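You operate a simulated robot arm through the tools that you are given. There is no shell and no other tool.

Carry out the task below with a simulated robot arm. There is one attempt and no reset: what you move stays moved.

## Task
Set the red stop to 300 mm, lock it and lay the short locking bar in the jig.
Where things are to end (x, y in the base frame): short locking bar within 4 cm of [35, 62].

It is judged by the outcome, as a careful person would: the job done as asked, and still so three seconds after it is handed in. It fails if anything else is knocked over, pushed out of place, dropped, spilled or broken.

## Robot
A 7-joint arm with a fingered hand, fixed in place. Base frame: the origin is on the floor under the middle of its stand, x ahead of it, y to its left, z up; the work surface is at about z = 85. Units: cm, degrees, N and s.
It reaches about 116.4 cm from its shoulder. Its first joint turns from -166.0 to 166.0 degrees. Payload 4.7 kg.
Tool frame: the origin (TCP) lies between the finger pads and is the grasp point; the fingertips stand 3.6 cm ahead of it; z points along the fingers, y is the line along which they close. The gripper opens to 12 cm; its body begins 4.2 cm behind the TCP. The gripper is a hand of 5 fingers: y runs from the thumb to the fingers, the wrist lies at [-1.8, -12.2, -21] in the tool frame, and closing takes about 1.5 s.
Orientation is that of the tool frame in the base frame, as a unit quaternion [x, y, z, w]. With the fingers straight down and the wrist toward the robot, the tool's x, y and z point along [0, 1, 0], [1, 0, 0] and [0, 0, -1] of the base frame.

## Interface
- The arm moves only by the tool servo_tool. Its argument "commands" is a list that holds one entry, the list of rows, each a list of 6 numbers: the shift along the base's x, y, z in cm, then the turn, a rotation vector about the base's x, y, z in degrees. In form: [[[x, y, z, ax, ay, az], ...]]. A call has 1 to 20 rows; each row is the pose to reach, as a shift and turn from the pose commanded when the call began. "jaw" is the closure in counts, from 0 (fully open) to 255 (shut), set as the call begins (left out, the last holds). Rows are played at 5 a second. More than 5 cm and 8.6 degrees between two rows, or a gripper value outside its range, and nothing of the call is played. Where a pose cannot be reached the arm comes as near as it can. A force on the tool above 40 N (or 10 N above the force at the start of the call, whichever is more), or a blocked arm, ends the call early, and 0.2 s more pass. The fingers move at their own pace (about 4.5 cm/s each) and stop on an object; they squeeze with about 23 N. The grip force told is the motor's: it shows also when the fingers shut on nothing. Time passes only in rows, and 0.2 s behind the last, so rows that repeat a pose let the fingers close. The reply holds the time, the measured pose of the TCP, the force on the tool along the base axes, the opening and the grip force, in the units named above and with some noise, with the torque about the TCP (base axes, N m) and any sound that the robot's microphone picked up.
- Cameras (640 x 400 px; columns grow to the right, rows downward): "scene" is fixed at [5.13, 64.86, 142.25]; the picture's right is [-0.10, -0.99, 0.00], its down [-0.80, 0.08, -0.60] and it looks along [0.59, -0.06, -0.80] (base axes); focal length 241 px, centre (320, 200). "wrist" rides on the gripper at [7.3, -9.1, -14.3] in the tool frame; the picture's right is [-0.80, 0.28, -0.53], its down [-0.53, -0.73, 0.42] and it looks along [-0.27, 0.62, 0.74] (tool axes); focal length 234 px, centre (320, 200).
- snapshot(camera): a new picture of that camera. No time passes.
- preshape(shape): the hand has 5 fingers and takes this shape, open, in about a second: jaw (thumb against the fingers, like two jaws); tri (thumb and two fingers); tip (a fingertip pinch); poke (one finger out to press); point (the index stretched); flat (the hand flat); cup (the hand cupped); fist (a fist). The gripper value then closes the fingers along that shape, each until it touches; the sizes above hold for jaw. It gives what a move gives, with no picture.
- locate(camera, pixels): there is no depth. For up to 12 entries [column, row, z] of the newest picture of that camera ("zoom" is the newest enlarged one), the place [x, y] in the base frame at which the ray of that pixel passes the height z, good to about 0.3 cm. No time passes.
- inspect(camera, box): a new picture of the part [left, top, right, bottom] of that camera's present view, enlarged. No time passes.
- job_done(): hands the job in; it is judged then, once.

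Unless the task says otherwise, let go and move clear before handing in.

The tools are called after "Request:" by a JSON object that holds its "api" and its "payload". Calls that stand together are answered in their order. servo_tool: Moves the arm, as the interface text tells. Its arguments: {"type":"object","properties":{"commands":{"type":"array","items":{"type":"array","items":{"type":"array","items":{"type":"number"}}}},"jaw":{"type":"number"}},"required":["commands"]} The other tools are called the same way: preshape (shape) gives the hand a shape; snapshot (camera) takes a picture; locate (camera, pixels) gives the place at which the rays of pixels pass given heights; inspect (camera, box) takes an enlarged picture of a part of a camera's view; job_done () hands the job in.

At the start:

```text
t: 0.0
position: [43.22, 51.65, 117.23]
tool_rot: [0.707, 0.707, 0.0, 0.0]
contact_force: [0.3, -0.7, -0.6]
moment: [-0.03, -0.01, -0.04]
finger_gap: 11.96
grip_force: 0.1
shape: jaw
```

scene: 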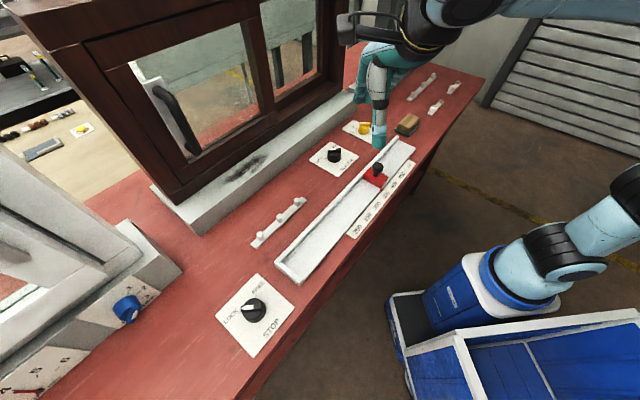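
wrist: 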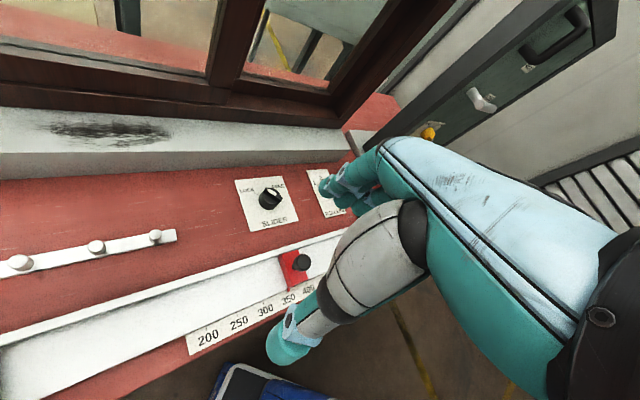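

The scene shows a jig channel with a red stop near pixel (376,172), a scale beside it, and several knobs (255,310), (335,155), (363,128). I'll look closer before moving.

Request:
{"api": "inspect", "payload": {"camera": "scene", "box": [260, 110, 440, 280]}}

Request:
{"api": "inspect", "payload": {"camera": "scene", "box": [200, 190, 330, 370]}}

Request:
{"api": "inspect", "payload": {"camera": "scene", "box": [320, 60, 500, 160]}}

Request:
{"api": "inspect", "payload": {"camera": "wrist", "box": [180, 150, 360, 370]}}

Request:
{"api": "inspect", "payload": {"camera": "scene", "box": [0, 40, 160, 400]}}

```text
2.35 times, centred on (350, 195) of scene
```

zoom: 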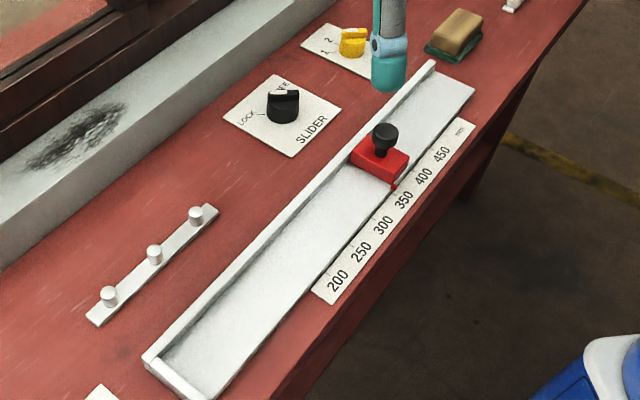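

```text
2.22 times, centred on (265, 280) of scene
```

zoom: 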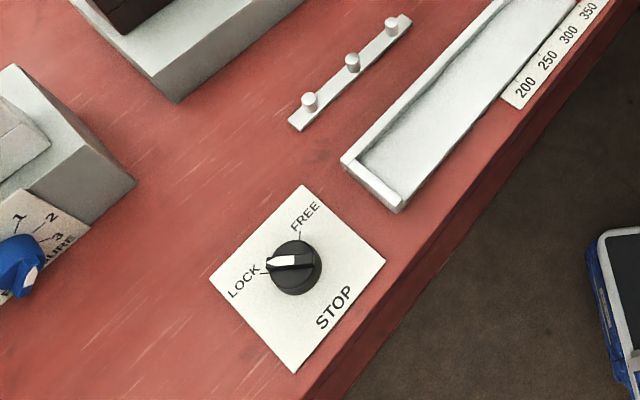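

```text
3.56 times, centred on (410, 110) of scene
```

zoom: 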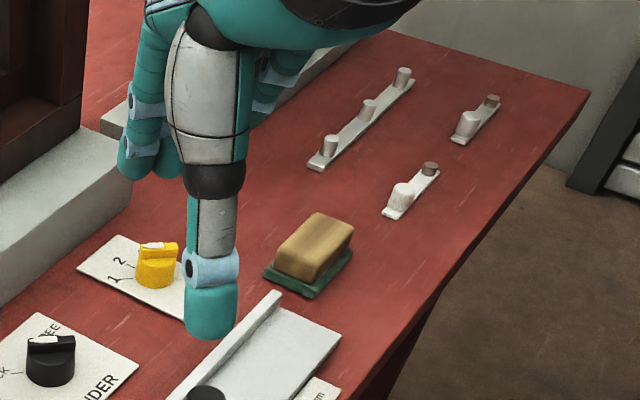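

```text
1.82 times, centred on (270, 260) of wrist
```

zoom: 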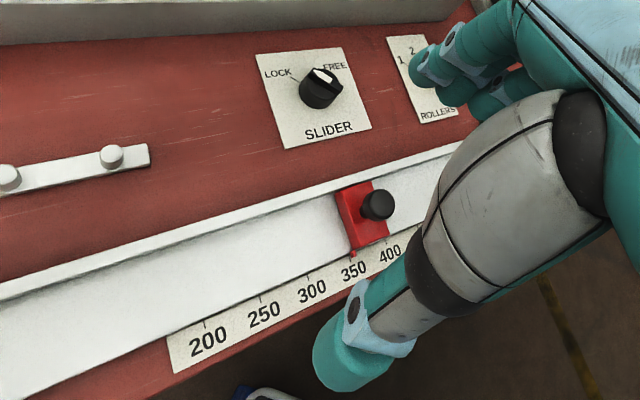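

```text
1.11 times, centred on (80, 220) of scene
```

zoom: 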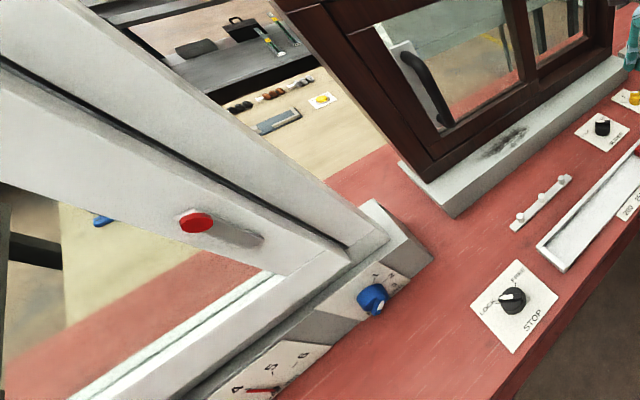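

The STOP knob (scene ~(255,310)) points at LOCK, and the red stop's pointer stands at around 340–350 on the scale. I'll measure where the parts lie to work out the geometry.

Request:
{"api": "inspect", "payload": {"camera": "scene", "box": [230, 120, 430, 290]}}

Request:
{"api": "locate", "payload": {"camera": "scene", "pixels": [[255, 310, 88], [217, 318, 85], [250, 272, 85], [295, 312, 85], [252, 358, 85], [256, 245, 85], [304, 199, 85], [276, 266, 86], [306, 282, 86], [390, 137, 86], [414, 147, 86], [376, 172, 88]]}}

Request:
{"api": "locate", "payload": {"camera": "scene", "pixels": [[410, 100, 85], [434, 75, 85], [430, 114, 85], [443, 101, 85], [449, 93, 85], [460, 83, 85], [407, 124, 87], [335, 155, 87], [363, 128, 87], [358, 232, 85], [405, 170, 85], [377, 190, 87]]}}

```text
2.35 times, centred on (330, 205) of scene
```

zoom: 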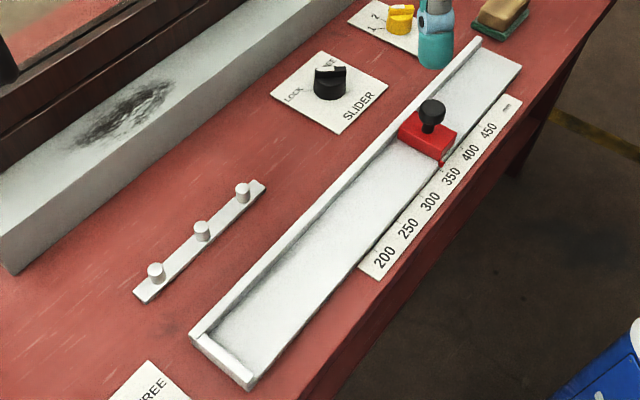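

```text
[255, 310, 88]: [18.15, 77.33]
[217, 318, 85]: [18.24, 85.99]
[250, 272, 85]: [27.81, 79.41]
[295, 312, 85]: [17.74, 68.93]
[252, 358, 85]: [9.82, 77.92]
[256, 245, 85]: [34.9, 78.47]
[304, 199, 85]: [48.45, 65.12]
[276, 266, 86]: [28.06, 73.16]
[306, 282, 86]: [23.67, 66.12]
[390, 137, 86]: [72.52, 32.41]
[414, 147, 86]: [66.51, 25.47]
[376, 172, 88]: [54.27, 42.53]
```

```text
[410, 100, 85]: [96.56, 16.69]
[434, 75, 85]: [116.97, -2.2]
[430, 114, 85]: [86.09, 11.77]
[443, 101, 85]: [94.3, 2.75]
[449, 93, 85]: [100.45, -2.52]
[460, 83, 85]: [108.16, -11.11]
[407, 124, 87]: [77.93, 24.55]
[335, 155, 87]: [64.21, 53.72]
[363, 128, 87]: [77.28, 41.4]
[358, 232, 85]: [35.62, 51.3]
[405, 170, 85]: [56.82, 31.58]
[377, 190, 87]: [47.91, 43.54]
```

The near three-post bar (pixels (254,246)–(304,199)) is about 19 cm long and the far three-post bar about 28 cm, so the near one is the short bar. Next I move over the STOP knob to see it with the wrist camera.

Request:
{"api": "servo_tool", "payload": {"commands": [[[-3, 2.4, 0, 0, 0, 0], [-6, 4.8, 0, 0, 0, 0], [-9, 7.2, 0, 0, 0, 0], [-12, 9.6, 0, 0, 0, 0], [-15, 12, -1, 0, 0, 0], [-18, 14.4, -2, 0, 0, 0], [-21, 16.8, -3, 0, 0, 0], [-24, 19.2, -4, 0, 0, 0], [-25, 22, -5, 0, 0, 0], [-25, 25, -5, 0, 0, 0], [-25, 25, -5, 0, 0, 0]]]}}

Request:
{"api": "snapshot", "payload": {"camera": "wrist"}}

Request:
{"api": "snapshot", "payload": {"camera": "scene"}}

```text
t: 2.4
position: [18.13, 76.58, 112.24]
tool_rot: [0.707, 0.707, 0.0, 0.0]
contact_force: [-0.1, 0.2, -0.4]
moment: [-0.03, -0.02, 0.01]
finger_gap: 11.99
grip_force: 0.0
shape: jaw
```

```text
taken
```

wrist: 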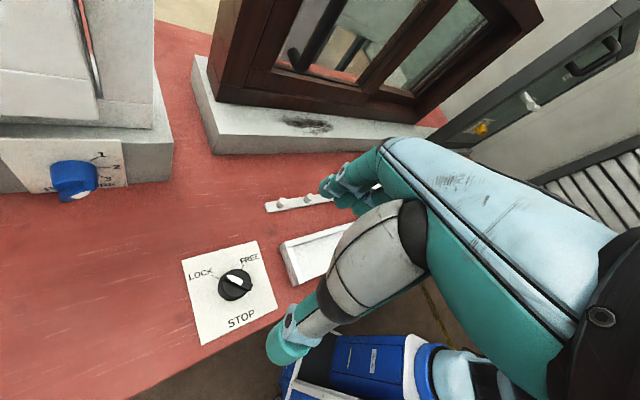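

```text
taken
```

scene: 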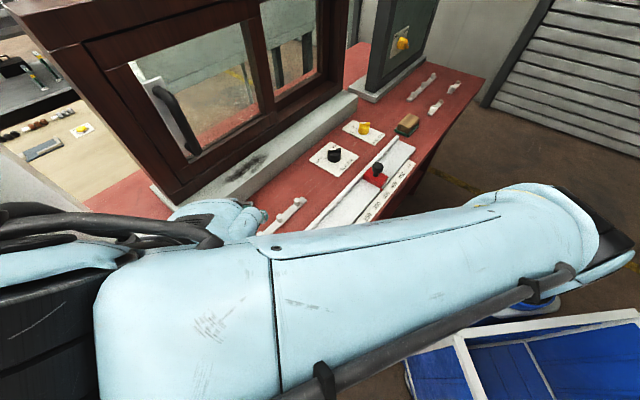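

The knob sits at wrist pixel (236,284) with its white pointer toward LOCK. I'll enlarge it and triangulate its height.

Request:
{"api": "inspect", "payload": {"camera": "wrist", "box": [170, 230, 290, 350]}}

Request:
{"api": "locate", "payload": {"camera": "wrist", "pixels": [[236, 284, 86], [236, 284, 88], [236, 284, 90], [182, 261, 85], [256, 240, 85], [277, 310, 85], [201, 345, 85]]}}

```text
3.33 times, centred on (230, 290) of wrist
```

zoom: 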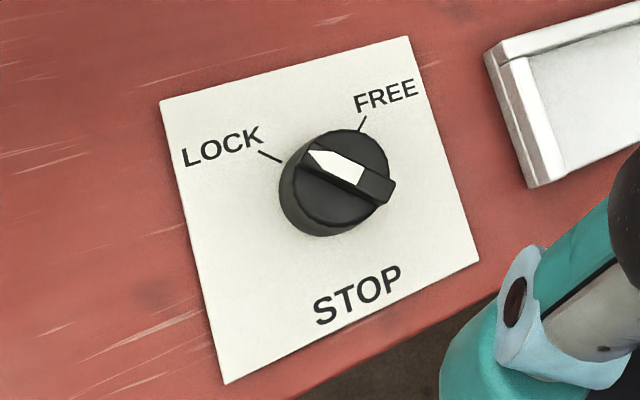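

```text
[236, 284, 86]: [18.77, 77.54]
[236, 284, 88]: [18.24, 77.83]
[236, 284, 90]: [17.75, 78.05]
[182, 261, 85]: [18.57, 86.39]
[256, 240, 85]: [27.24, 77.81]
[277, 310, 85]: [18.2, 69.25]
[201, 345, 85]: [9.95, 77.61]
```

Now I get the pointer and tick directions and knob size in base coordinates.

Request:
{"api": "locate", "payload": {"camera": "zoom", "pixels": [[258, 151, 85], [281, 162, 85], [358, 131, 85], [366, 117, 85], [312, 152, 88.5], [394, 190, 88.5], [280, 190, 85.5], [388, 160, 87.5], [330, 235, 85.5], [385, 205, 88.5], [340, 180, 88.5], [364, 167, 88.5]]}}

Request:
{"api": "inspect", "payload": {"camera": "wrist", "box": [206, 260, 266, 310]}}

```text
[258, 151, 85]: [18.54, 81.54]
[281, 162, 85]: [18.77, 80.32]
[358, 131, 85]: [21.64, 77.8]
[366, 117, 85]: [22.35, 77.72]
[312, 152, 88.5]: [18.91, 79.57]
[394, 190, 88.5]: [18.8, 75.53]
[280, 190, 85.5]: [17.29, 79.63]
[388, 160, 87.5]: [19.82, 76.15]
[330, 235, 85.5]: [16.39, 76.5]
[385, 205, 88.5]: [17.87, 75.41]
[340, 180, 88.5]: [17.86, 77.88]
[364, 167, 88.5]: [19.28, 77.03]
```

```text
8.00 times, centred on (236, 285) of wrist
```

zoom: 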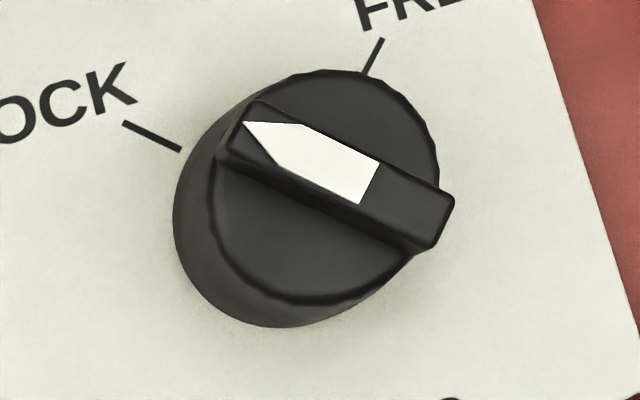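

The knob axis is near (18.6, 77.75), with LOCK along +y and FREE along +x, so it needs a −90° turn about z. I check the clearance to the left-hand block and window (wrist px (172,180)) before choosing how to twist.

Request:
{"api": "locate", "payload": {"camera": "wrist", "pixels": [[172, 182, 85], [172, 152, 91], [28, 193, 85], [155, 125, 91], [100, 120, 95], [195, 95, 85], [215, 153, 85], [75, 185, 88], [236, 284, 88]]}}

Request:
{"api": "inspect", "payload": {"camera": "wrist", "box": [0, 0, 260, 220]}}

```text
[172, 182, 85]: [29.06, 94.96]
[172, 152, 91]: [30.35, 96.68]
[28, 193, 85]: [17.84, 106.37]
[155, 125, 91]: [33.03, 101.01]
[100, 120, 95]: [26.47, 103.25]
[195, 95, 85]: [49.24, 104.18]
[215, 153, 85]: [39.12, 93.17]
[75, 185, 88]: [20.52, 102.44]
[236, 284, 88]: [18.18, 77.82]
```

```text
1.82 times, centred on (130, 110) of wrist
```

zoom: 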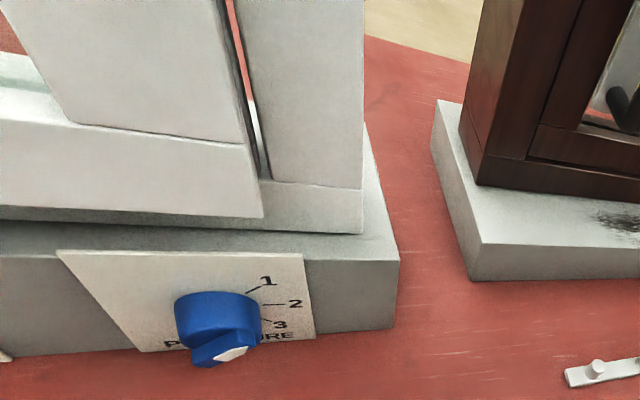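

The left block's face lies on the line x+y≈124, about 20 cm beyond the knob. I'll test the −90° twist in the air above the knob to see that the arm can do it.

Request:
{"api": "servo_tool", "payload": {"commands": [[[0.1, 0.2, 0, 0, 0, -8.2], [0.2, 0.4, 0, 0, 0, -16.4], [0.3, 0.6, 0, 0, 0, -24.6], [0.4, 0.8, 0, 0, 0, -32.8], [0.47, 1, 0, 0, 0, -41], [0.47, 1.17, 0, 0, 0, -49.2], [0.47, 1.17, 0, 0, 0, -57.4], [0.47, 1.17, 0, 0, 0, -65.6], [0.47, 1.17, 0, 0, 0, -73.8], [0.47, 1.17, 0, 0, 0, -82], [0.47, 1.17, 0, 0, 0, -90], [0.47, 1.17, 0, 0, 0, -90]]]}}

Request:
{"api": "snapshot", "payload": {"camera": "wrist"}}

Request:
{"api": "snapshot", "payload": {"camera": "scene"}}

```text
t: 5.0
position: [28.61, 63.97, 95.04]
tool_rot: [0.999, 0.044, -0.024, -0.003]
contact_force: [0.5, 0.6, 0.6]
moment: [-0.07, -0.01, -0.06]
finger_gap: 12.0
grip_force: 0.1
shape: jaw
out of reach, approached as far as the arm can: row 1, 2, 3, 4, 5, 6, 7, 8, 9, 10, 11, 12
```

```text
taken
```

wrist: 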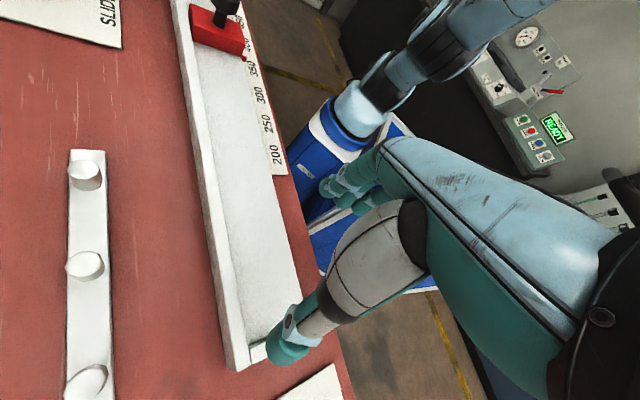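

```text
taken
```

scene: 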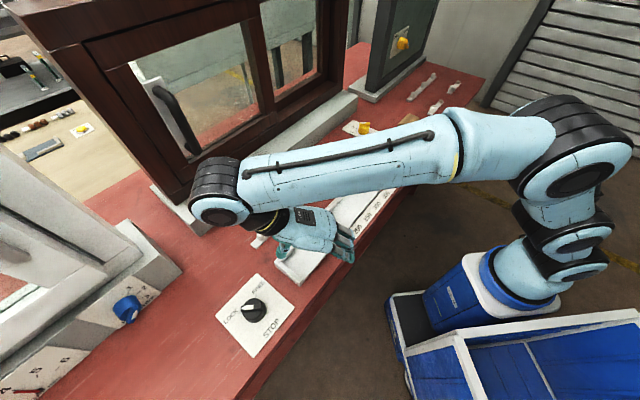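

The −90° twist at that side was out of reach and the arm slid to (28.6, 64, 95) over the jig, with nothing touched (force near 0). I'll raise and rotate back in a small step to see how commands are referenced.

Request:
{"api": "servo_tool", "payload": {"commands": [[[0, 0, 3, 0, 0, 4]]]}}

```text
t: 5.4
position: [28.55, 62.85, 96.02]
tool_rot: [0.997, 0.079, -0.025, 0.001]
contact_force: [-0.4, 0.1, -1.6]
moment: [-0.08, 0.05, -0.01]
finger_gap: 12.0
grip_force: 0.1
shape: jaw
out of reach, approached as far as the arm can: row 1
```

The arm turned back 4° and rose about 1 cm. I continue unwinding while rising, in small steps.

Request:
{"api": "servo_tool", "payload": {"commands": [[[0, 0, 3, 0, 0, 8], [0, 0, 6, 0, 0, 16], [0, 0, 8, 0, 0, 24], [0, 0, 10, 0, 0, 32]]]}}

```text
t: 6.4
position: [28.28, 61.13, 103.92]
tool_rot: [0.936, 0.352, -0.024, 0.006]
contact_force: [0.8, 0.5, 0.2]
moment: [-0.03, -0.06, -0.03]
finger_gap: 11.97
grip_force: 0.1
shape: jaw
out of reach, approached as far as the arm can: row 1, 2, 3, 4
```

The command base follows the measured pose (yaw +32° as asked). I keep unwinding to the original yaw and go back toward the known-good region.

Request:
{"api": "servo_tool", "payload": {"commands": [[[2, -1, 2, 0, 0, 8], [4, -3, 4, 0, 0, 16], [6, -4, 6, 0, 0, 24], [8, -6, 8, 0, 0, 32], [10, -7, 10, 0, 0, 40], [12, -8, 12, 0, 0, 48], [14, -9, 12, 0, 0, 48], [14, -9, 12, 0, 0, 48]]]}}

Request:
{"api": "snapshot", "payload": {"camera": "scene"}}

```text
t: 8.2
position: [42.31, 52.05, 115.86]
tool_rot: [0.712, 0.702, -0.019, 0.016]
contact_force: [-0.2, 0.0, 0.3]
moment: [0.0, 0.0, 0.01]
finger_gap: 12.0
grip_force: 0.1
shape: jaw
```

```text
taken
```

scene: 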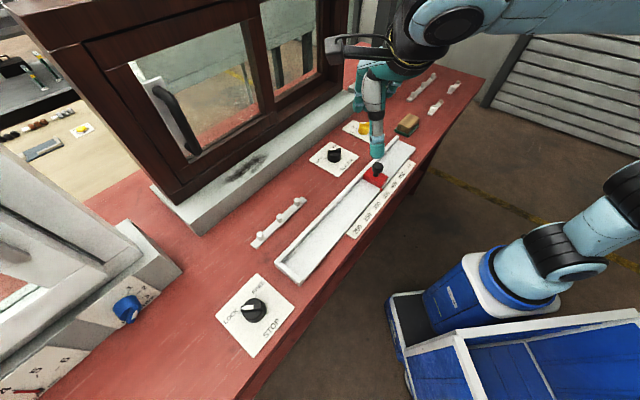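

Back at (42.3, 52, 115.9) with a small tilt of about 2.9°. I'll correct the tilt, then unwind yaw the other way (+z) in the air to test the opposite approach.

Request:
{"api": "servo_tool", "payload": {"commands": [[[0, 0, 1, 2.8, -0.3, 0.8], [-3, 3, 2, 2.8, -0.3, 0.8]]]}}

Request:
{"api": "servo_tool", "payload": {"commands": [[[0, 0, 0, 0, 0, 8], [-1, 1, 0, 0, 0, 16], [-2, 2, 0, 0, 0, 24], [-3, 3, 0, 0, 0, 32], [-4, 4, 0, 0, 0, 40], [-5, 5, 0, 0, 0, 48], [-6, 6, 0, 0, 0, 56], [-8, 8, 0, 0, 0, 64], [-10, 10, 0, 0, 0, 72], [-12, 12, 0, 0, 0, 80], [-14, 14, 0, 0, 0, 88], [-15, 15, 0, 0, 0, 90]]]}}

Request:
{"api": "snapshot", "payload": {"camera": "scene"}}

Request:
{"api": "snapshot", "payload": {"camera": "wrist"}}

```text
t: 8.8
position: [39.27, 54.83, 117.94]
tool_rot: [0.708, 0.706, 0.002, -0.001]
contact_force: [-0.1, -0.4, 0.9]
moment: [0.06, 0.03, 0.0]
finger_gap: 12.0
grip_force: 0.0
shape: jaw
```

```text
t: 11.4
position: [24.23, 69.96, 117.76]
tool_rot: [0.0, 1.0, 0.001, 0.0]
contact_force: [0.2, 0.9, 0.1]
moment: [0.01, -0.02, -0.01]
finger_gap: 12.02
grip_force: 0.1
shape: jaw
```

```text
taken
```

scene: 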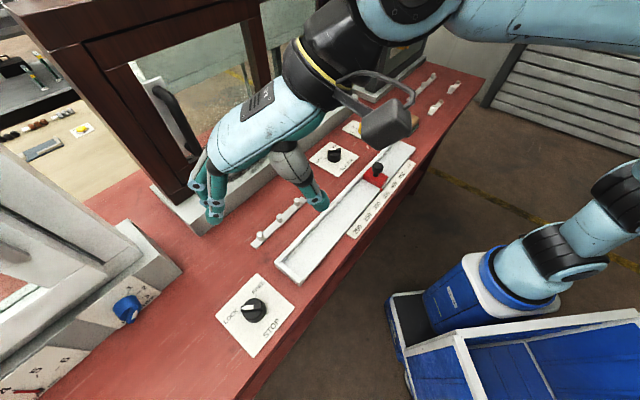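

```text
taken
```

wrist: 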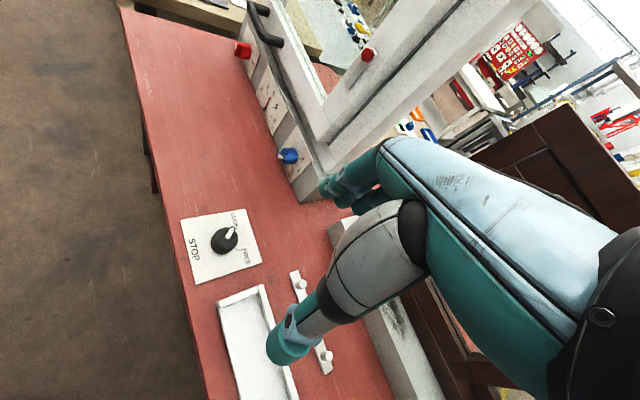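

The +90° yaw works fine. I continue to +180° in the air while moving toward the knob.

Request:
{"api": "servo_tool", "payload": {"commands": [[[0, 0, 0, 0, 0, 8], [0, 0, 0, 0, 0, 16], [-1, 1, 0, 0, 0, 24], [-1, 1, 0, 0, 0, 32], [-2, 2, 0, 0, 0, 40], [-2, 3, 0, 0, 0, 48], [-3, 4, 0, 0, 0, 56], [-3, 5, 0, 0, 0, 64]]]}}

```text
t: 13.2
position: [21.37, 75.07, 117.95]
tool_rot: [-0.531, 0.847, 0.0, 0.0]
contact_force: [-0.9, -1.1, 0.0]
moment: [0.05, -0.03, 0.0]
finger_gap: 11.98
grip_force: 0.0
shape: jaw
```

Request:
{"api": "servo_tool", "payload": {"commands": [[[-1, 1, 0, 0, 0, 8], [-2, 2, 0, 0, 0, 16], [-2.77, 2.68, 0, 0, 0, 24], [-2.77, 2.68, 0, 0, 0, 26], [-2.77, 2.68, 0, 0, 0, 26]]]}}

Request:
{"api": "snapshot", "payload": {"camera": "scene"}}

Request:
{"api": "snapshot", "payload": {"camera": "wrist"}}

```text
t: 14.4
position: [18.31, 74.47, 115.17]
tool_rot: [-0.707, 0.707, 0.001, 0.001]
contact_force: [-0.9, -1.3, 1.4]
moment: [0.14, -0.05, -0.01]
finger_gap: 11.99
grip_force: 0.2
shape: jaw
out of reach, approached as far as the arm can: row 2, 3, 4, 5
```

```text
taken
```

scene: 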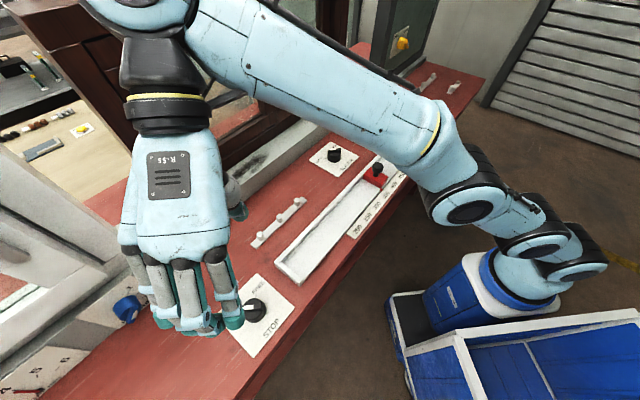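

```text
taken
```

wrist: 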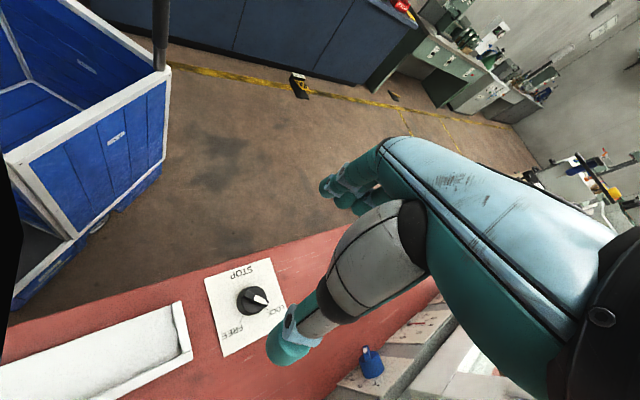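

At +180° the arm stops ~3 cm short at this height (position 18.3, 74.5). I'll use about +165° and come down to see whether the knob position becomes reachable.

Request:
{"api": "servo_tool", "payload": {"commands": [[[0, 0, -2, 0, 0, -6], [0, 0, -5, 0, 0, -12], [0.1, 1, -8, 0, 0, -15], [0.2, 2, -11, 0, 0, -15], [0.3, 3.28, -13, 0, 0, -15], [0.3, 3.28, -13, 0, 0, -15]]]}}

Request:
{"api": "snapshot", "payload": {"camera": "scene"}}

Request:
{"api": "snapshot", "payload": {"camera": "wrist"}}

```text
t: 15.8
position: [18.73, 77.83, 101.88]
tool_rot: [-0.608, 0.794, 0.0, -0.001]
contact_force: [-0.4, -0.5, 0.2]
moment: [0.02, -0.01, 0.02]
finger_gap: 12.02
grip_force: 0.0
shape: jaw
```

```text
taken
```

scene: 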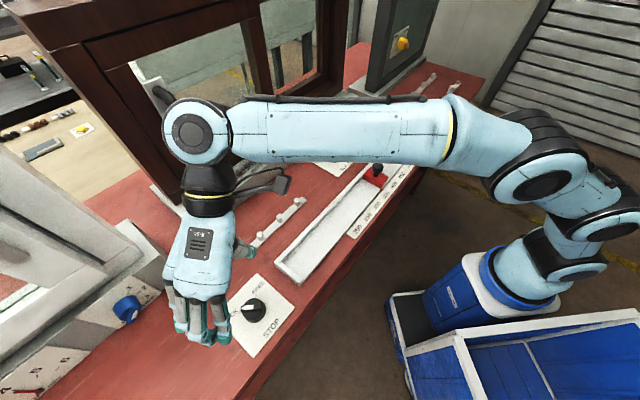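

```text
taken
```

wrist: 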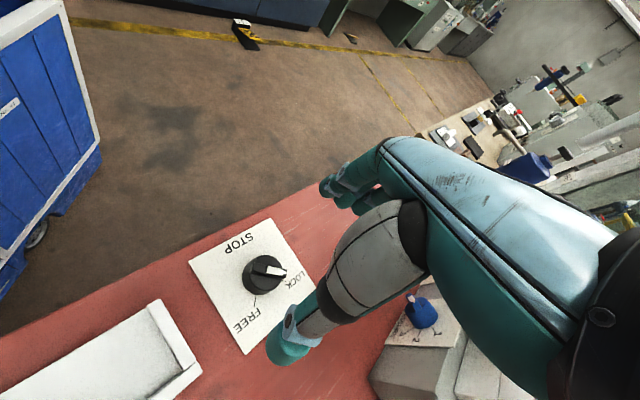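

The arm now holds (18.7, 77.8, 101.9) at about +165° yaw, directly above the knob at wrist px (265,272). I enlarge it to work out the knob's height.

Request:
{"api": "inspect", "payload": {"camera": "wrist", "box": [225, 240, 305, 310]}}

Request:
{"api": "inspect", "payload": {"camera": "scene", "box": [140, 220, 320, 370]}}

```text
5.71 times, centred on (265, 275) of wrist
```

zoom: 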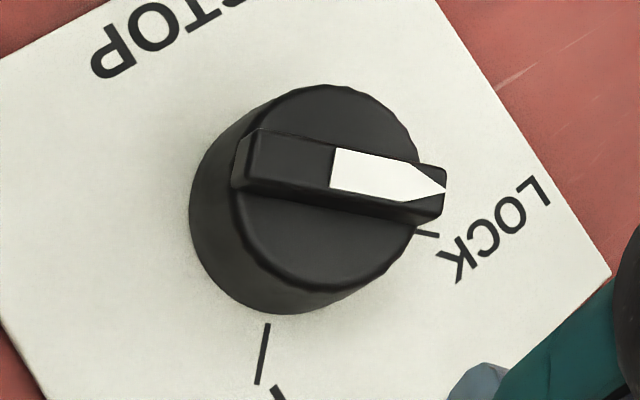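

```text
2.67 times, centred on (230, 295) of scene
```

zoom: 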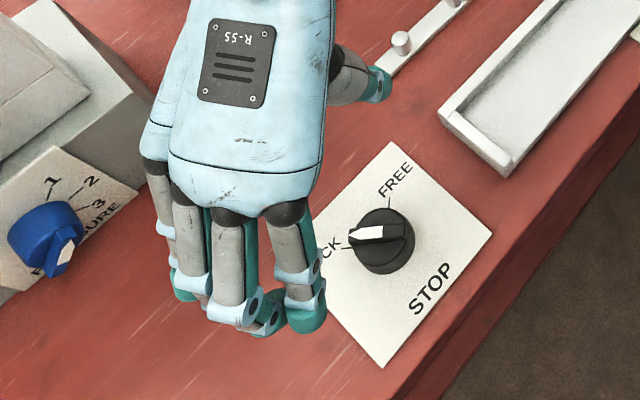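

Request:
{"api": "locate", "payload": {"camera": "wrist", "pixels": [[269.4, 270.1, 87], [269.4, 270.1, 88], [269.4, 270.1, 89], [269.4, 270.1, 90], [287, 273.3, 88.5], [252, 268, 88.5]]}}

Request:
{"api": "locate", "payload": {"camera": "zoom", "pixels": [[382, 233, 87], [382, 233, 88], [382, 233, 89], [382, 233, 90], [350, 232, 88.5], [410, 238, 88.5]]}}

```text
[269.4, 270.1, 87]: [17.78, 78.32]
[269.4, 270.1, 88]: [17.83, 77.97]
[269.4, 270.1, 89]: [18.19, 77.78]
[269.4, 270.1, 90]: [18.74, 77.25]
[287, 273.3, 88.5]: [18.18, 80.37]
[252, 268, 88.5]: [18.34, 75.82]
```

```text
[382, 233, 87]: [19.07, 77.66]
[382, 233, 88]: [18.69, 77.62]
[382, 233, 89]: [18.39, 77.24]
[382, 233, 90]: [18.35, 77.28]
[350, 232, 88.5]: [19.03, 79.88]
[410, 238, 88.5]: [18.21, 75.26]
```

The two rays on the ridge top meet near z≈89, so its centre is about (18.5, 77.7, 89). I lower the open hand around the knob to TCP z≈91.3.

Request:
{"api": "servo_tool", "payload": {"commands": [[[-0.2, -0.1, -2, 0, 0, 0], [-0.2, -0.1, -4, 0, 0, 0], [-0.2, -0.1, -6, 0, 0, 0], [-0.2, -0.1, -8, 0, 0, 0], [-0.2, -0.1, -9, 0, 0, 0], [-0.2, -0.1, -10, 0, 0, 0], [-0.2, -0.1, -10.5, 0, 0, 0], [-0.2, -0.1, -10.5, 0, 0, 0]]]}}

Request:
{"api": "snapshot", "payload": {"camera": "wrist"}}

Request:
{"api": "inspect", "payload": {"camera": "scene", "box": [140, 220, 320, 370]}}

```text
t: 17.6
position: [18.65, 77.7, 91.39]
tool_rot: [-0.608, 0.794, 0.0, -0.002]
contact_force: [0.0, 0.1, -0.7]
moment: [-0.03, 0.03, -0.03]
finger_gap: 11.97
grip_force: 0.0
shape: jaw
```

```text
taken
```

wrist: 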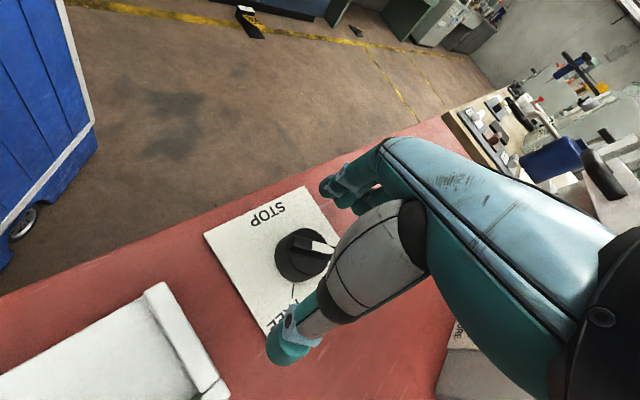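

```text
2.67 times, centred on (230, 295) of scene
```

zoom: 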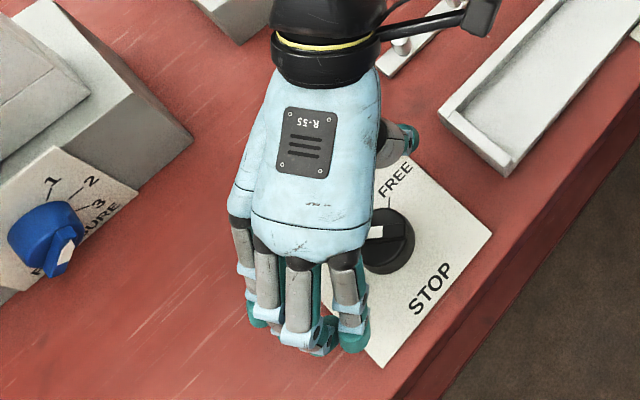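

Request:
{"api": "locate", "payload": {"camera": "zoom", "pixels": [[355, 342, 88], [318, 350, 88], [260, 322, 88], [412, 140, 88], [412, 140, 92], [355, 342, 91]]}}

Request:
{"api": "locate", "payload": {"camera": "wrist", "pixels": [[280, 362, 88], [340, 200, 88], [280, 362, 90], [340, 200, 90], [305, 255, 89]]}}

```text
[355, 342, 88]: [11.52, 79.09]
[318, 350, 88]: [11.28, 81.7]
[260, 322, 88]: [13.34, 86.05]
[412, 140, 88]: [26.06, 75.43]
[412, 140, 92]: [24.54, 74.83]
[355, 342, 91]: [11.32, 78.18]
```

```text
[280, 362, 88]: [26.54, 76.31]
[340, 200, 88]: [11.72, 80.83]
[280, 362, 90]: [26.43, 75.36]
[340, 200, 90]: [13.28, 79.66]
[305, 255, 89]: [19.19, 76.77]
```

The thumb tip is near (26, 76) and the index tip near (11.5, 79), straddling the knob symmetrically. I close the fingers on it and hold position.

Request:
{"api": "servo_tool", "payload": {"commands": [[[0, 0, 0, 0, 0, 0], [0, 0, 0, 0, 0, 0], [0, 0, 0, 0, 0, 0], [0, 0, 0, 0, 0, 0], [0, 0, 0, 0, 0, 0], [0, 0, 0, 0, 0, 0], [0, 0, 0, 0, 0, 0], [0, 0, 0, 0, 0, 0]]], "jaw": 255}}

Request:
{"api": "snapshot", "payload": {"camera": "wrist"}}

Request:
{"api": "inspect", "payload": {"camera": "scene", "box": [140, 220, 320, 370]}}

```text
t: 19.4
position: [18.55, 77.73, 91.72]
tool_rot: [-0.609, 0.793, 0.001, 0.0]
contact_force: [-0.6, 2.6, 11.4]
moment: [0.08, 0.17, -0.02]
finger_gap: 2.65
grip_force: 23.0
shape: jaw
```

```text
taken
```

wrist: 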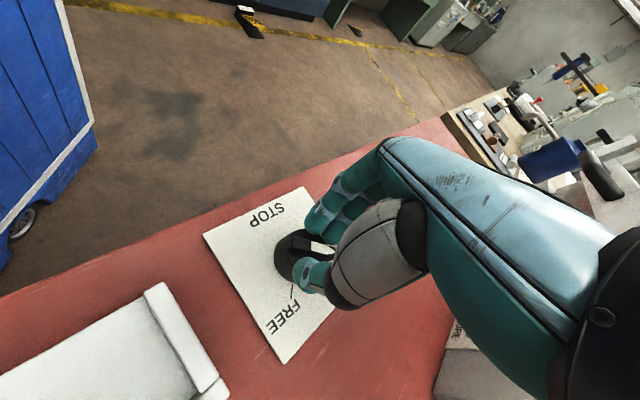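

```text
2.67 times, centred on (230, 295) of scene
```

zoom: 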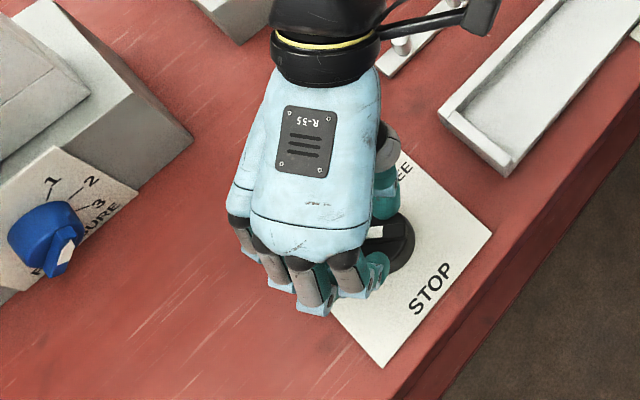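

The fingers stopped at 2.65 cm with 23 N grip, so they hold the knob's ridge. I turn −24° and watch the reading and pointer.

Request:
{"api": "servo_tool", "payload": {"commands": [[[0, 0, 0.2, 0, 0, -4], [0, 0, 0.2, 0, 0, -8], [0, 0, 0.2, 0, 0, -12], [0, 0, 0.2, 0, 0, -16], [0, 0, 0.2, 0, 0, -20], [0, 0, 0.2, 0, 0, -24]]]}}

Request:
{"api": "inspect", "payload": {"camera": "wrist", "box": [220, 160, 380, 320]}}

Request:
{"api": "inspect", "payload": {"camera": "scene", "box": [180, 240, 320, 370]}}

```text
t: 20.8
position: [18.65, 77.76, 91.67]
tool_rot: [-0.43, 0.903, 0.0, 0.0]
contact_force: [-0.8, -3.5, -2.0]
moment: [-0.11, 0.05, 0.0]
finger_gap: 2.55
grip_force: 23.1
shape: jaw
```

```text
2.50 times, centred on (300, 240) of wrist
```

zoom: 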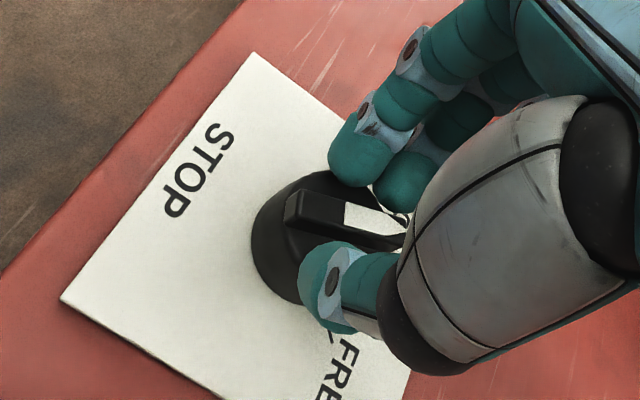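

```text
3.08 times, centred on (250, 305) of scene
```

zoom: 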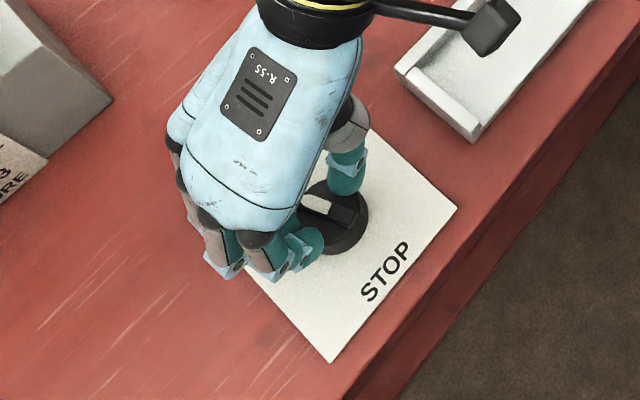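

The pointer has turned with the hand (ridge now points between LOCK and the "up" of the plate). I continue turning by −51°.

Request:
{"api": "servo_tool", "payload": {"commands": [[[0, 0, 0, 0, 0, -5], [0, 0, 0, 0, 0, -10], [0, 0, 0, 0, 0, -15], [0, 0, 0, 0, 0, -20], [0, 0, 0, 0, 0, -25], [0, 0, 0, 0, 0, -30], [0, 0, 0, 0, 0, -35], [0, 0, 0, 0, 0, -40], [0, 0, 0, 0, 0, -45], [0, 0, 0, 0, 0, -51]]]}}

Request:
{"api": "inspect", "payload": {"camera": "wrist", "box": [220, 160, 380, 320]}}

Request:
{"api": "inspect", "payload": {"camera": "scene", "box": [180, 240, 320, 370]}}

```text
t: 23.0
position: [18.6, 77.81, 91.76]
tool_rot: [0.001, 1.0, 0.001, -0.001]
contact_force: [2.1, -11.8, 2.0]
moment: [-0.61, -0.04, -0.01]
finger_gap: 2.36
grip_force: 23.3
shape: jaw
```

```text
2.50 times, centred on (300, 240) of wrist
```

zoom: 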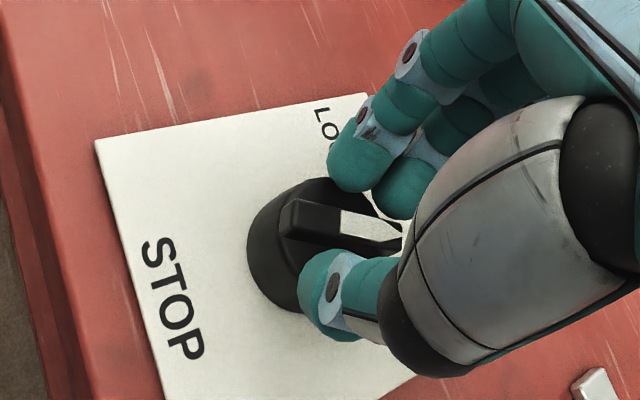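

```text
3.08 times, centred on (250, 305) of scene
```

zoom: 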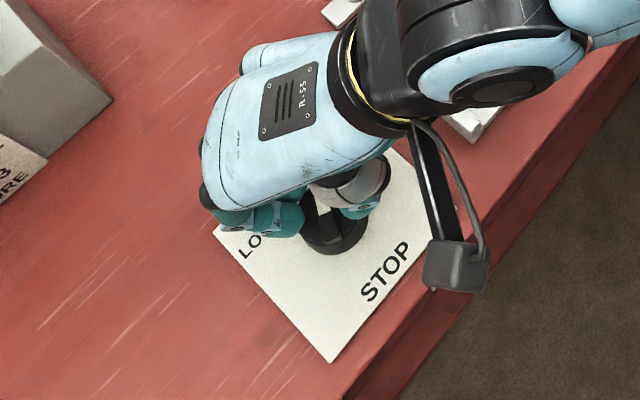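

The pointer keeps the same place in the hand, about 15° short of FREE (ridge at ~17° in the zoom instead of ~31°). I turn a further −16°.

Request:
{"api": "servo_tool", "payload": {"commands": [[[0, 0, 0, 0, 0, -4], [0, 0, 0, 0, 0, -8], [0, 0, 0, 0, 0, -12], [0, 0, 0, 0, 0, -16], [0, 0, 0, 0, 0, -16]]]}}

Request:
{"api": "inspect", "payload": {"camera": "wrist", "box": [220, 160, 380, 320]}}

Request:
{"api": "inspect", "payload": {"camera": "scene", "box": [180, 240, 320, 370]}}

```text
t: 24.2
position: [18.58, 77.84, 91.72]
tool_rot: [0.14, 0.99, 0.001, -0.001]
contact_force: [-1.3, -10.6, 4.6]
moment: [-0.54, 0.14, 0.04]
finger_gap: 2.36
grip_force: 23.2
shape: jaw
```

```text
2.50 times, centred on (300, 240) of wrist
```

zoom: 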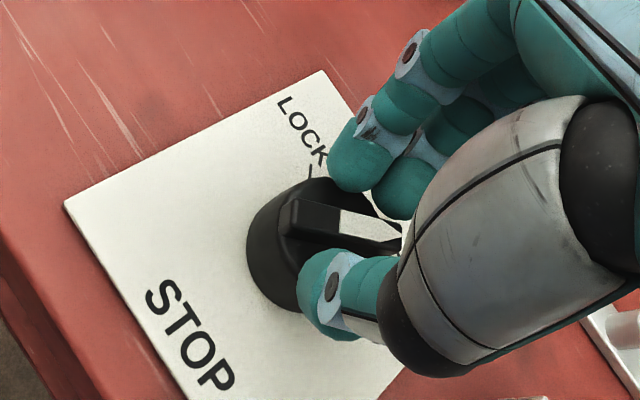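

```text
3.08 times, centred on (250, 305) of scene
```

zoom: 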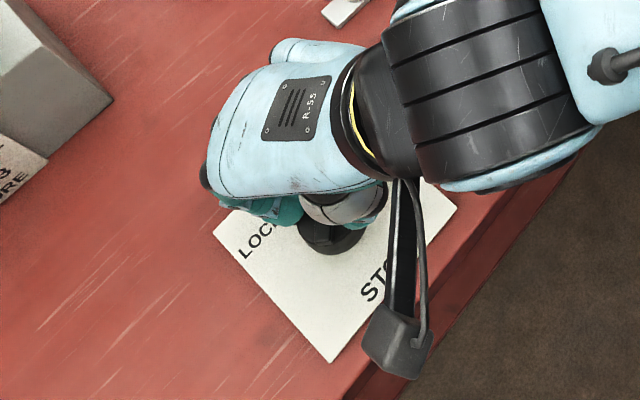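

By my estimate the pointer is now at about the FREE direction. I open the hand and rise to look at the knob.

Request:
{"api": "servo_tool", "payload": {"commands": [[[0, 0, 0, 0, 0, 0], [0, 0, 0, 0, 0, 0], [0, 0, 0, 0, 0, 0], [0, 0, 0, 0, 0, 0], [0, 0, 0, 0, 0, 0], [0, 0, 0, 0, 0, 0], [0, 0, 1, 0, 0, 0], [0, 0, 2.5, 0, 0, 0], [0, 0, 5, 0, 0, 0], [0, 0, 8, 0, 0, 0]]], "jaw": 0}}

Request:
{"api": "inspect", "payload": {"camera": "wrist", "box": [180, 180, 360, 340]}}

Request:
{"api": "inspect", "payload": {"camera": "scene", "box": [180, 240, 320, 370]}}

```text
t: 26.4
position: [18.39, 77.84, 99.73]
tool_rot: [0.14, 0.99, 0.001, 0.0]
contact_force: [1.2, 0.0, -1.4]
moment: [0.02, 0.0, 0.01]
finger_gap: 11.97
grip_force: 0.1
shape: jaw
```

```text
2.50 times, centred on (270, 260) of wrist
```

zoom: 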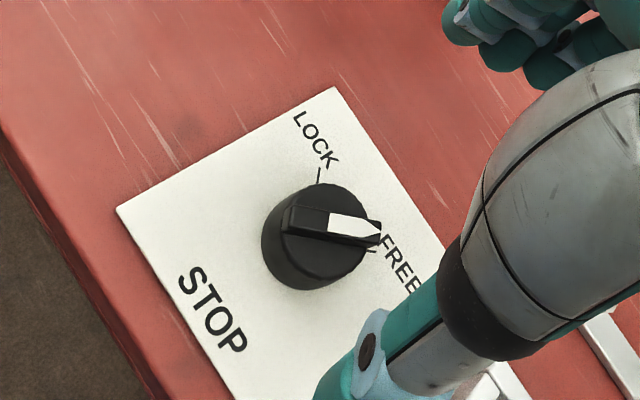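

```text
3.08 times, centred on (250, 305) of scene
```

zoom: 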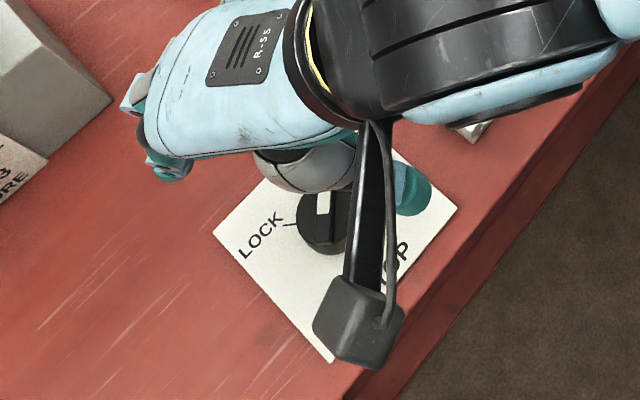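

The pointer now lies near the FREE tick; I check its direction numerically.

Request:
{"api": "snapshot", "payload": {"camera": "wrist"}}

Request:
{"api": "inspect", "payload": {"camera": "wrist", "box": [240, 240, 310, 300]}}

```text
taken
```

wrist: 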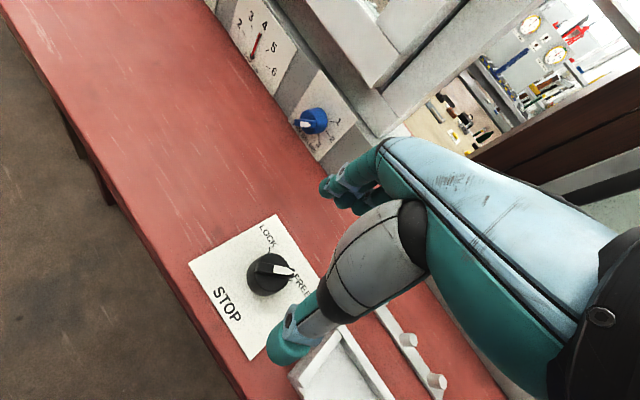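

```text
6.67 times, centred on (275, 270) of wrist
```

zoom: 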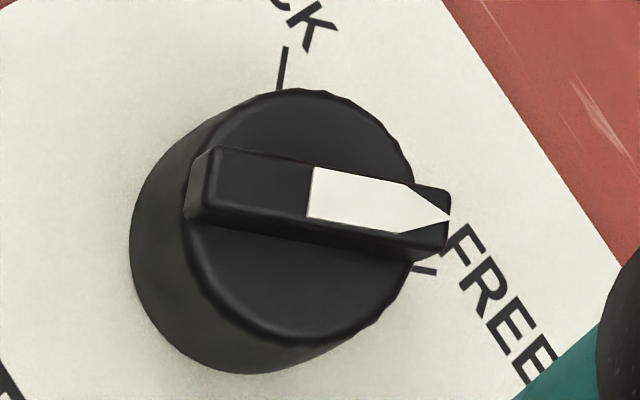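

The ridge is parallel to the FREE tick, just as it was at LOCK earlier, so the stop is free. I rise and go over to the scale and stop to read them closely.

Request:
{"api": "servo_tool", "payload": {"commands": [[[0, 0, 4, 0, 0, 0], [0, 0, 8, 0, 0, 0], [2, -2, 12, 0, 0, -3], [5, -5, 13, 0, 0, -6], [8, -8, 13, 0, 0, -10], [11, -11, 13, 0, 0, -14], [14, -14, 13, 0, 0, -18], [17, -17, 13, 0, 0, -22], [20, -20, 13, 0, 0, -26], [23, -23, 13, 0, 0, -29], [25, -25, 13, 0, 0, -29], [25, -25, 13, 0, 0, -29]]]}}

Request:
{"api": "snapshot", "payload": {"camera": "wrist"}}

Request:
{"api": "snapshot", "payload": {"camera": "scene"}}

```text
t: 29.0
position: [43.66, 52.96, 112.88]
tool_rot: [0.384, 0.923, 0.002, 0.001]
contact_force: [-0.2, 0.1, 0.2]
moment: [-0.02, 0.0, 0.01]
finger_gap: 11.96
grip_force: 0.0
shape: jaw
```

```text
taken
```

wrist: 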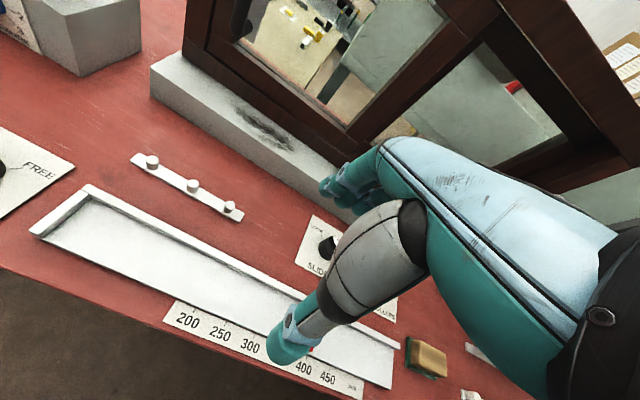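

```text
taken
```

scene: 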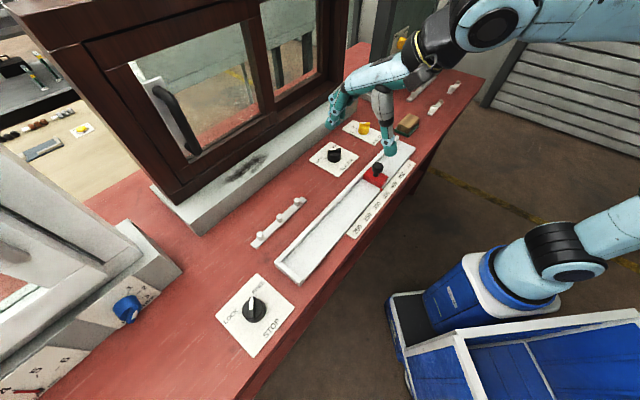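

The scene now shows the STOP pointer toward FREE. I zoom in on the scale and stop from both cameras.

Request:
{"api": "inspect", "payload": {"camera": "scene", "box": [335, 155, 425, 245]}}

Request:
{"api": "inspect", "payload": {"camera": "wrist", "box": [160, 290, 380, 400]}}

```text
4.44 times, centred on (380, 200) of scene
```

zoom: 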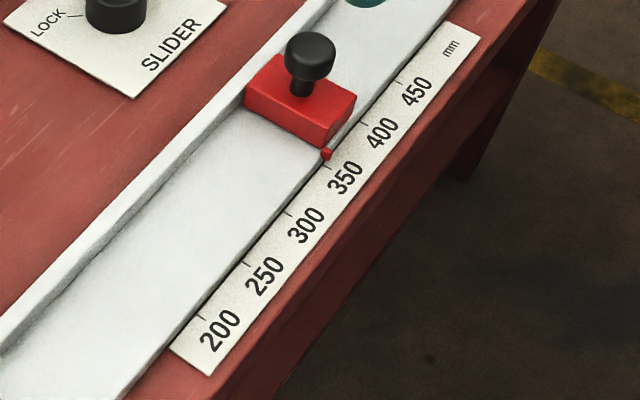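

```text
2.91 times, centred on (270, 345) of wrist
```

zoom: 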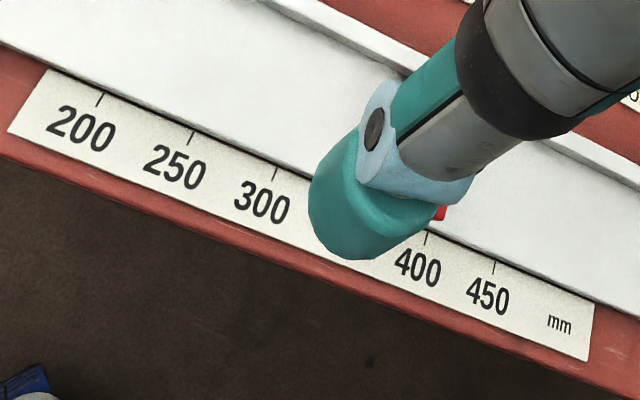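

Request:
{"api": "locate", "payload": {"camera": "zoom", "pixels": [[98, 100, 85.1], [190, 137, 85.1], [275, 172, 85.1], [428, 238, 85.1], [494, 265, 85.1], [440, 213, 86], [440, 213, 87]]}}

Request:
{"api": "locate", "payload": {"camera": "scene", "pixels": [[353, 226.1, 85.1], [363.1, 214.4, 85.1], [372.8, 202.9, 85.1], [389.9, 182.4, 85.1], [397.6, 173.7, 85.1], [381.6, 189.9, 85.5], [378.2, 166.9, 91]]}}

```text
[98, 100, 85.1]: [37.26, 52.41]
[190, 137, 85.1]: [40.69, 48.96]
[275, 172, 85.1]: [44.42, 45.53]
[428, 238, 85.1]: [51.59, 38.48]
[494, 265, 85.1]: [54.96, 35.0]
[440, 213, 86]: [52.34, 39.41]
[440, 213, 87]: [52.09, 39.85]
```

```text
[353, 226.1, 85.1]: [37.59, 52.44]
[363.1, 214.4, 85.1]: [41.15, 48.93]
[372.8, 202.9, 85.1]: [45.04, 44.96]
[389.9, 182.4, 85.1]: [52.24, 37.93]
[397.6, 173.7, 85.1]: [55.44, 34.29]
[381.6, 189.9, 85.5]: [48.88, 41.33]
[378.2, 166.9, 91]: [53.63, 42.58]
```

The ticks come out true to scale: 200 at (37.3, 52.4), 300 at (44.5, 45.5), 400 at (51.7, 38.3), direction 45°. The red pointer stands around 355–360. I move the hand sideways so the wrist camera sees the stop without the thumb in the way.

Request:
{"api": "servo_tool", "payload": {"commands": [[[2, -3, -1, 0, 0, 0], [4, -6, -2, 0, 0, 0], [6, -9, -3, 0, 0, 0], [8, -12, -4, 0, 0, 0], [10, -15, -5, 0, 0, 0], [11, -17, -5, 0, 0, 0], [11, -17, -5, 0, 0, 0]]]}}

Request:
{"api": "snapshot", "payload": {"camera": "wrist"}}

Request:
{"api": "snapshot", "payload": {"camera": "scene"}}

```text
t: 30.6
position: [54.68, 35.68, 107.69]
tool_rot: [0.383, 0.924, 0.0, 0.0]
contact_force: [0.6, -0.4, 0.0]
moment: [0.0, 0.0, 0.01]
finger_gap: 11.98
grip_force: 0.1
shape: jaw
```

```text
taken
```

wrist: 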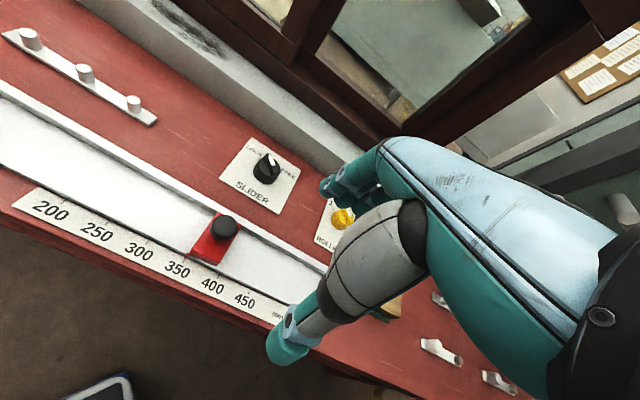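

```text
taken
```

scene: 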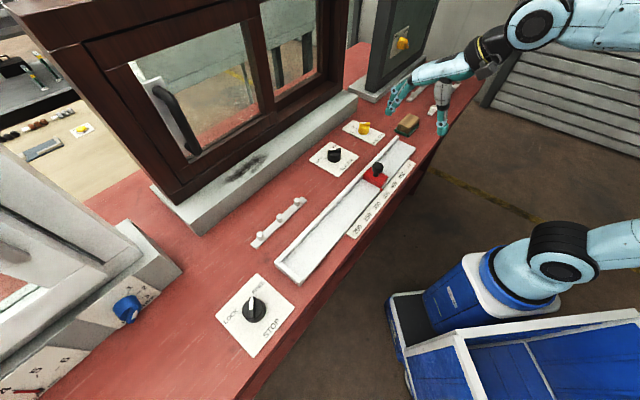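

Request:
{"api": "inspect", "payload": {"camera": "wrist", "box": [150, 190, 270, 310]}}

Request:
{"api": "locate", "payload": {"camera": "scene", "pixels": [[378.2, 166.9, 91], [378.2, 166.9, 92], [378.2, 166.9, 93]]}}

Request:
{"api": "locate", "payload": {"camera": "wrist", "pixels": [[224, 227, 90], [224, 227, 91], [224, 227, 92], [224, 227, 93]]}}

```text
3.33 times, centred on (210, 250) of wrist
```

zoom: 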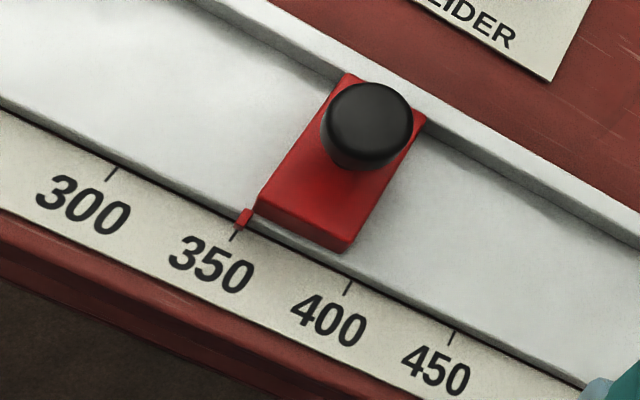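

```text
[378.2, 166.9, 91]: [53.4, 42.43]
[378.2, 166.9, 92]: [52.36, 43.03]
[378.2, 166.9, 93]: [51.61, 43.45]
```

```text
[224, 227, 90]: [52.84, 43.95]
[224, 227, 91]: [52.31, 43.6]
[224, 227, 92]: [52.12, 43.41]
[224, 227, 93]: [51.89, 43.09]
```

The pointer nub (zoom (245,218)) sits just past the 350 tick (237,232). I measure both, plus the 300 and 400 ticks, in this view.

Request:
{"api": "locate", "payload": {"camera": "zoom", "pixels": [[112, 173, 85], [237, 236, 85], [349, 287, 85], [453, 338, 85], [245, 218, 85], [245, 218, 86], [245, 218, 87], [258, 205, 86], [348, 250, 86], [366, 125, 92.3]]}}

```text
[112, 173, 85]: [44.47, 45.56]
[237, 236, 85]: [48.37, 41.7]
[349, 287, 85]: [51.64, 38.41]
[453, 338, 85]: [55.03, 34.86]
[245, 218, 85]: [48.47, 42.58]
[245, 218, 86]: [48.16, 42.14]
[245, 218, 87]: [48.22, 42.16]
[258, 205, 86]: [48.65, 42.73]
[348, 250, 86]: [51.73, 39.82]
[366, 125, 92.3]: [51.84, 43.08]
```

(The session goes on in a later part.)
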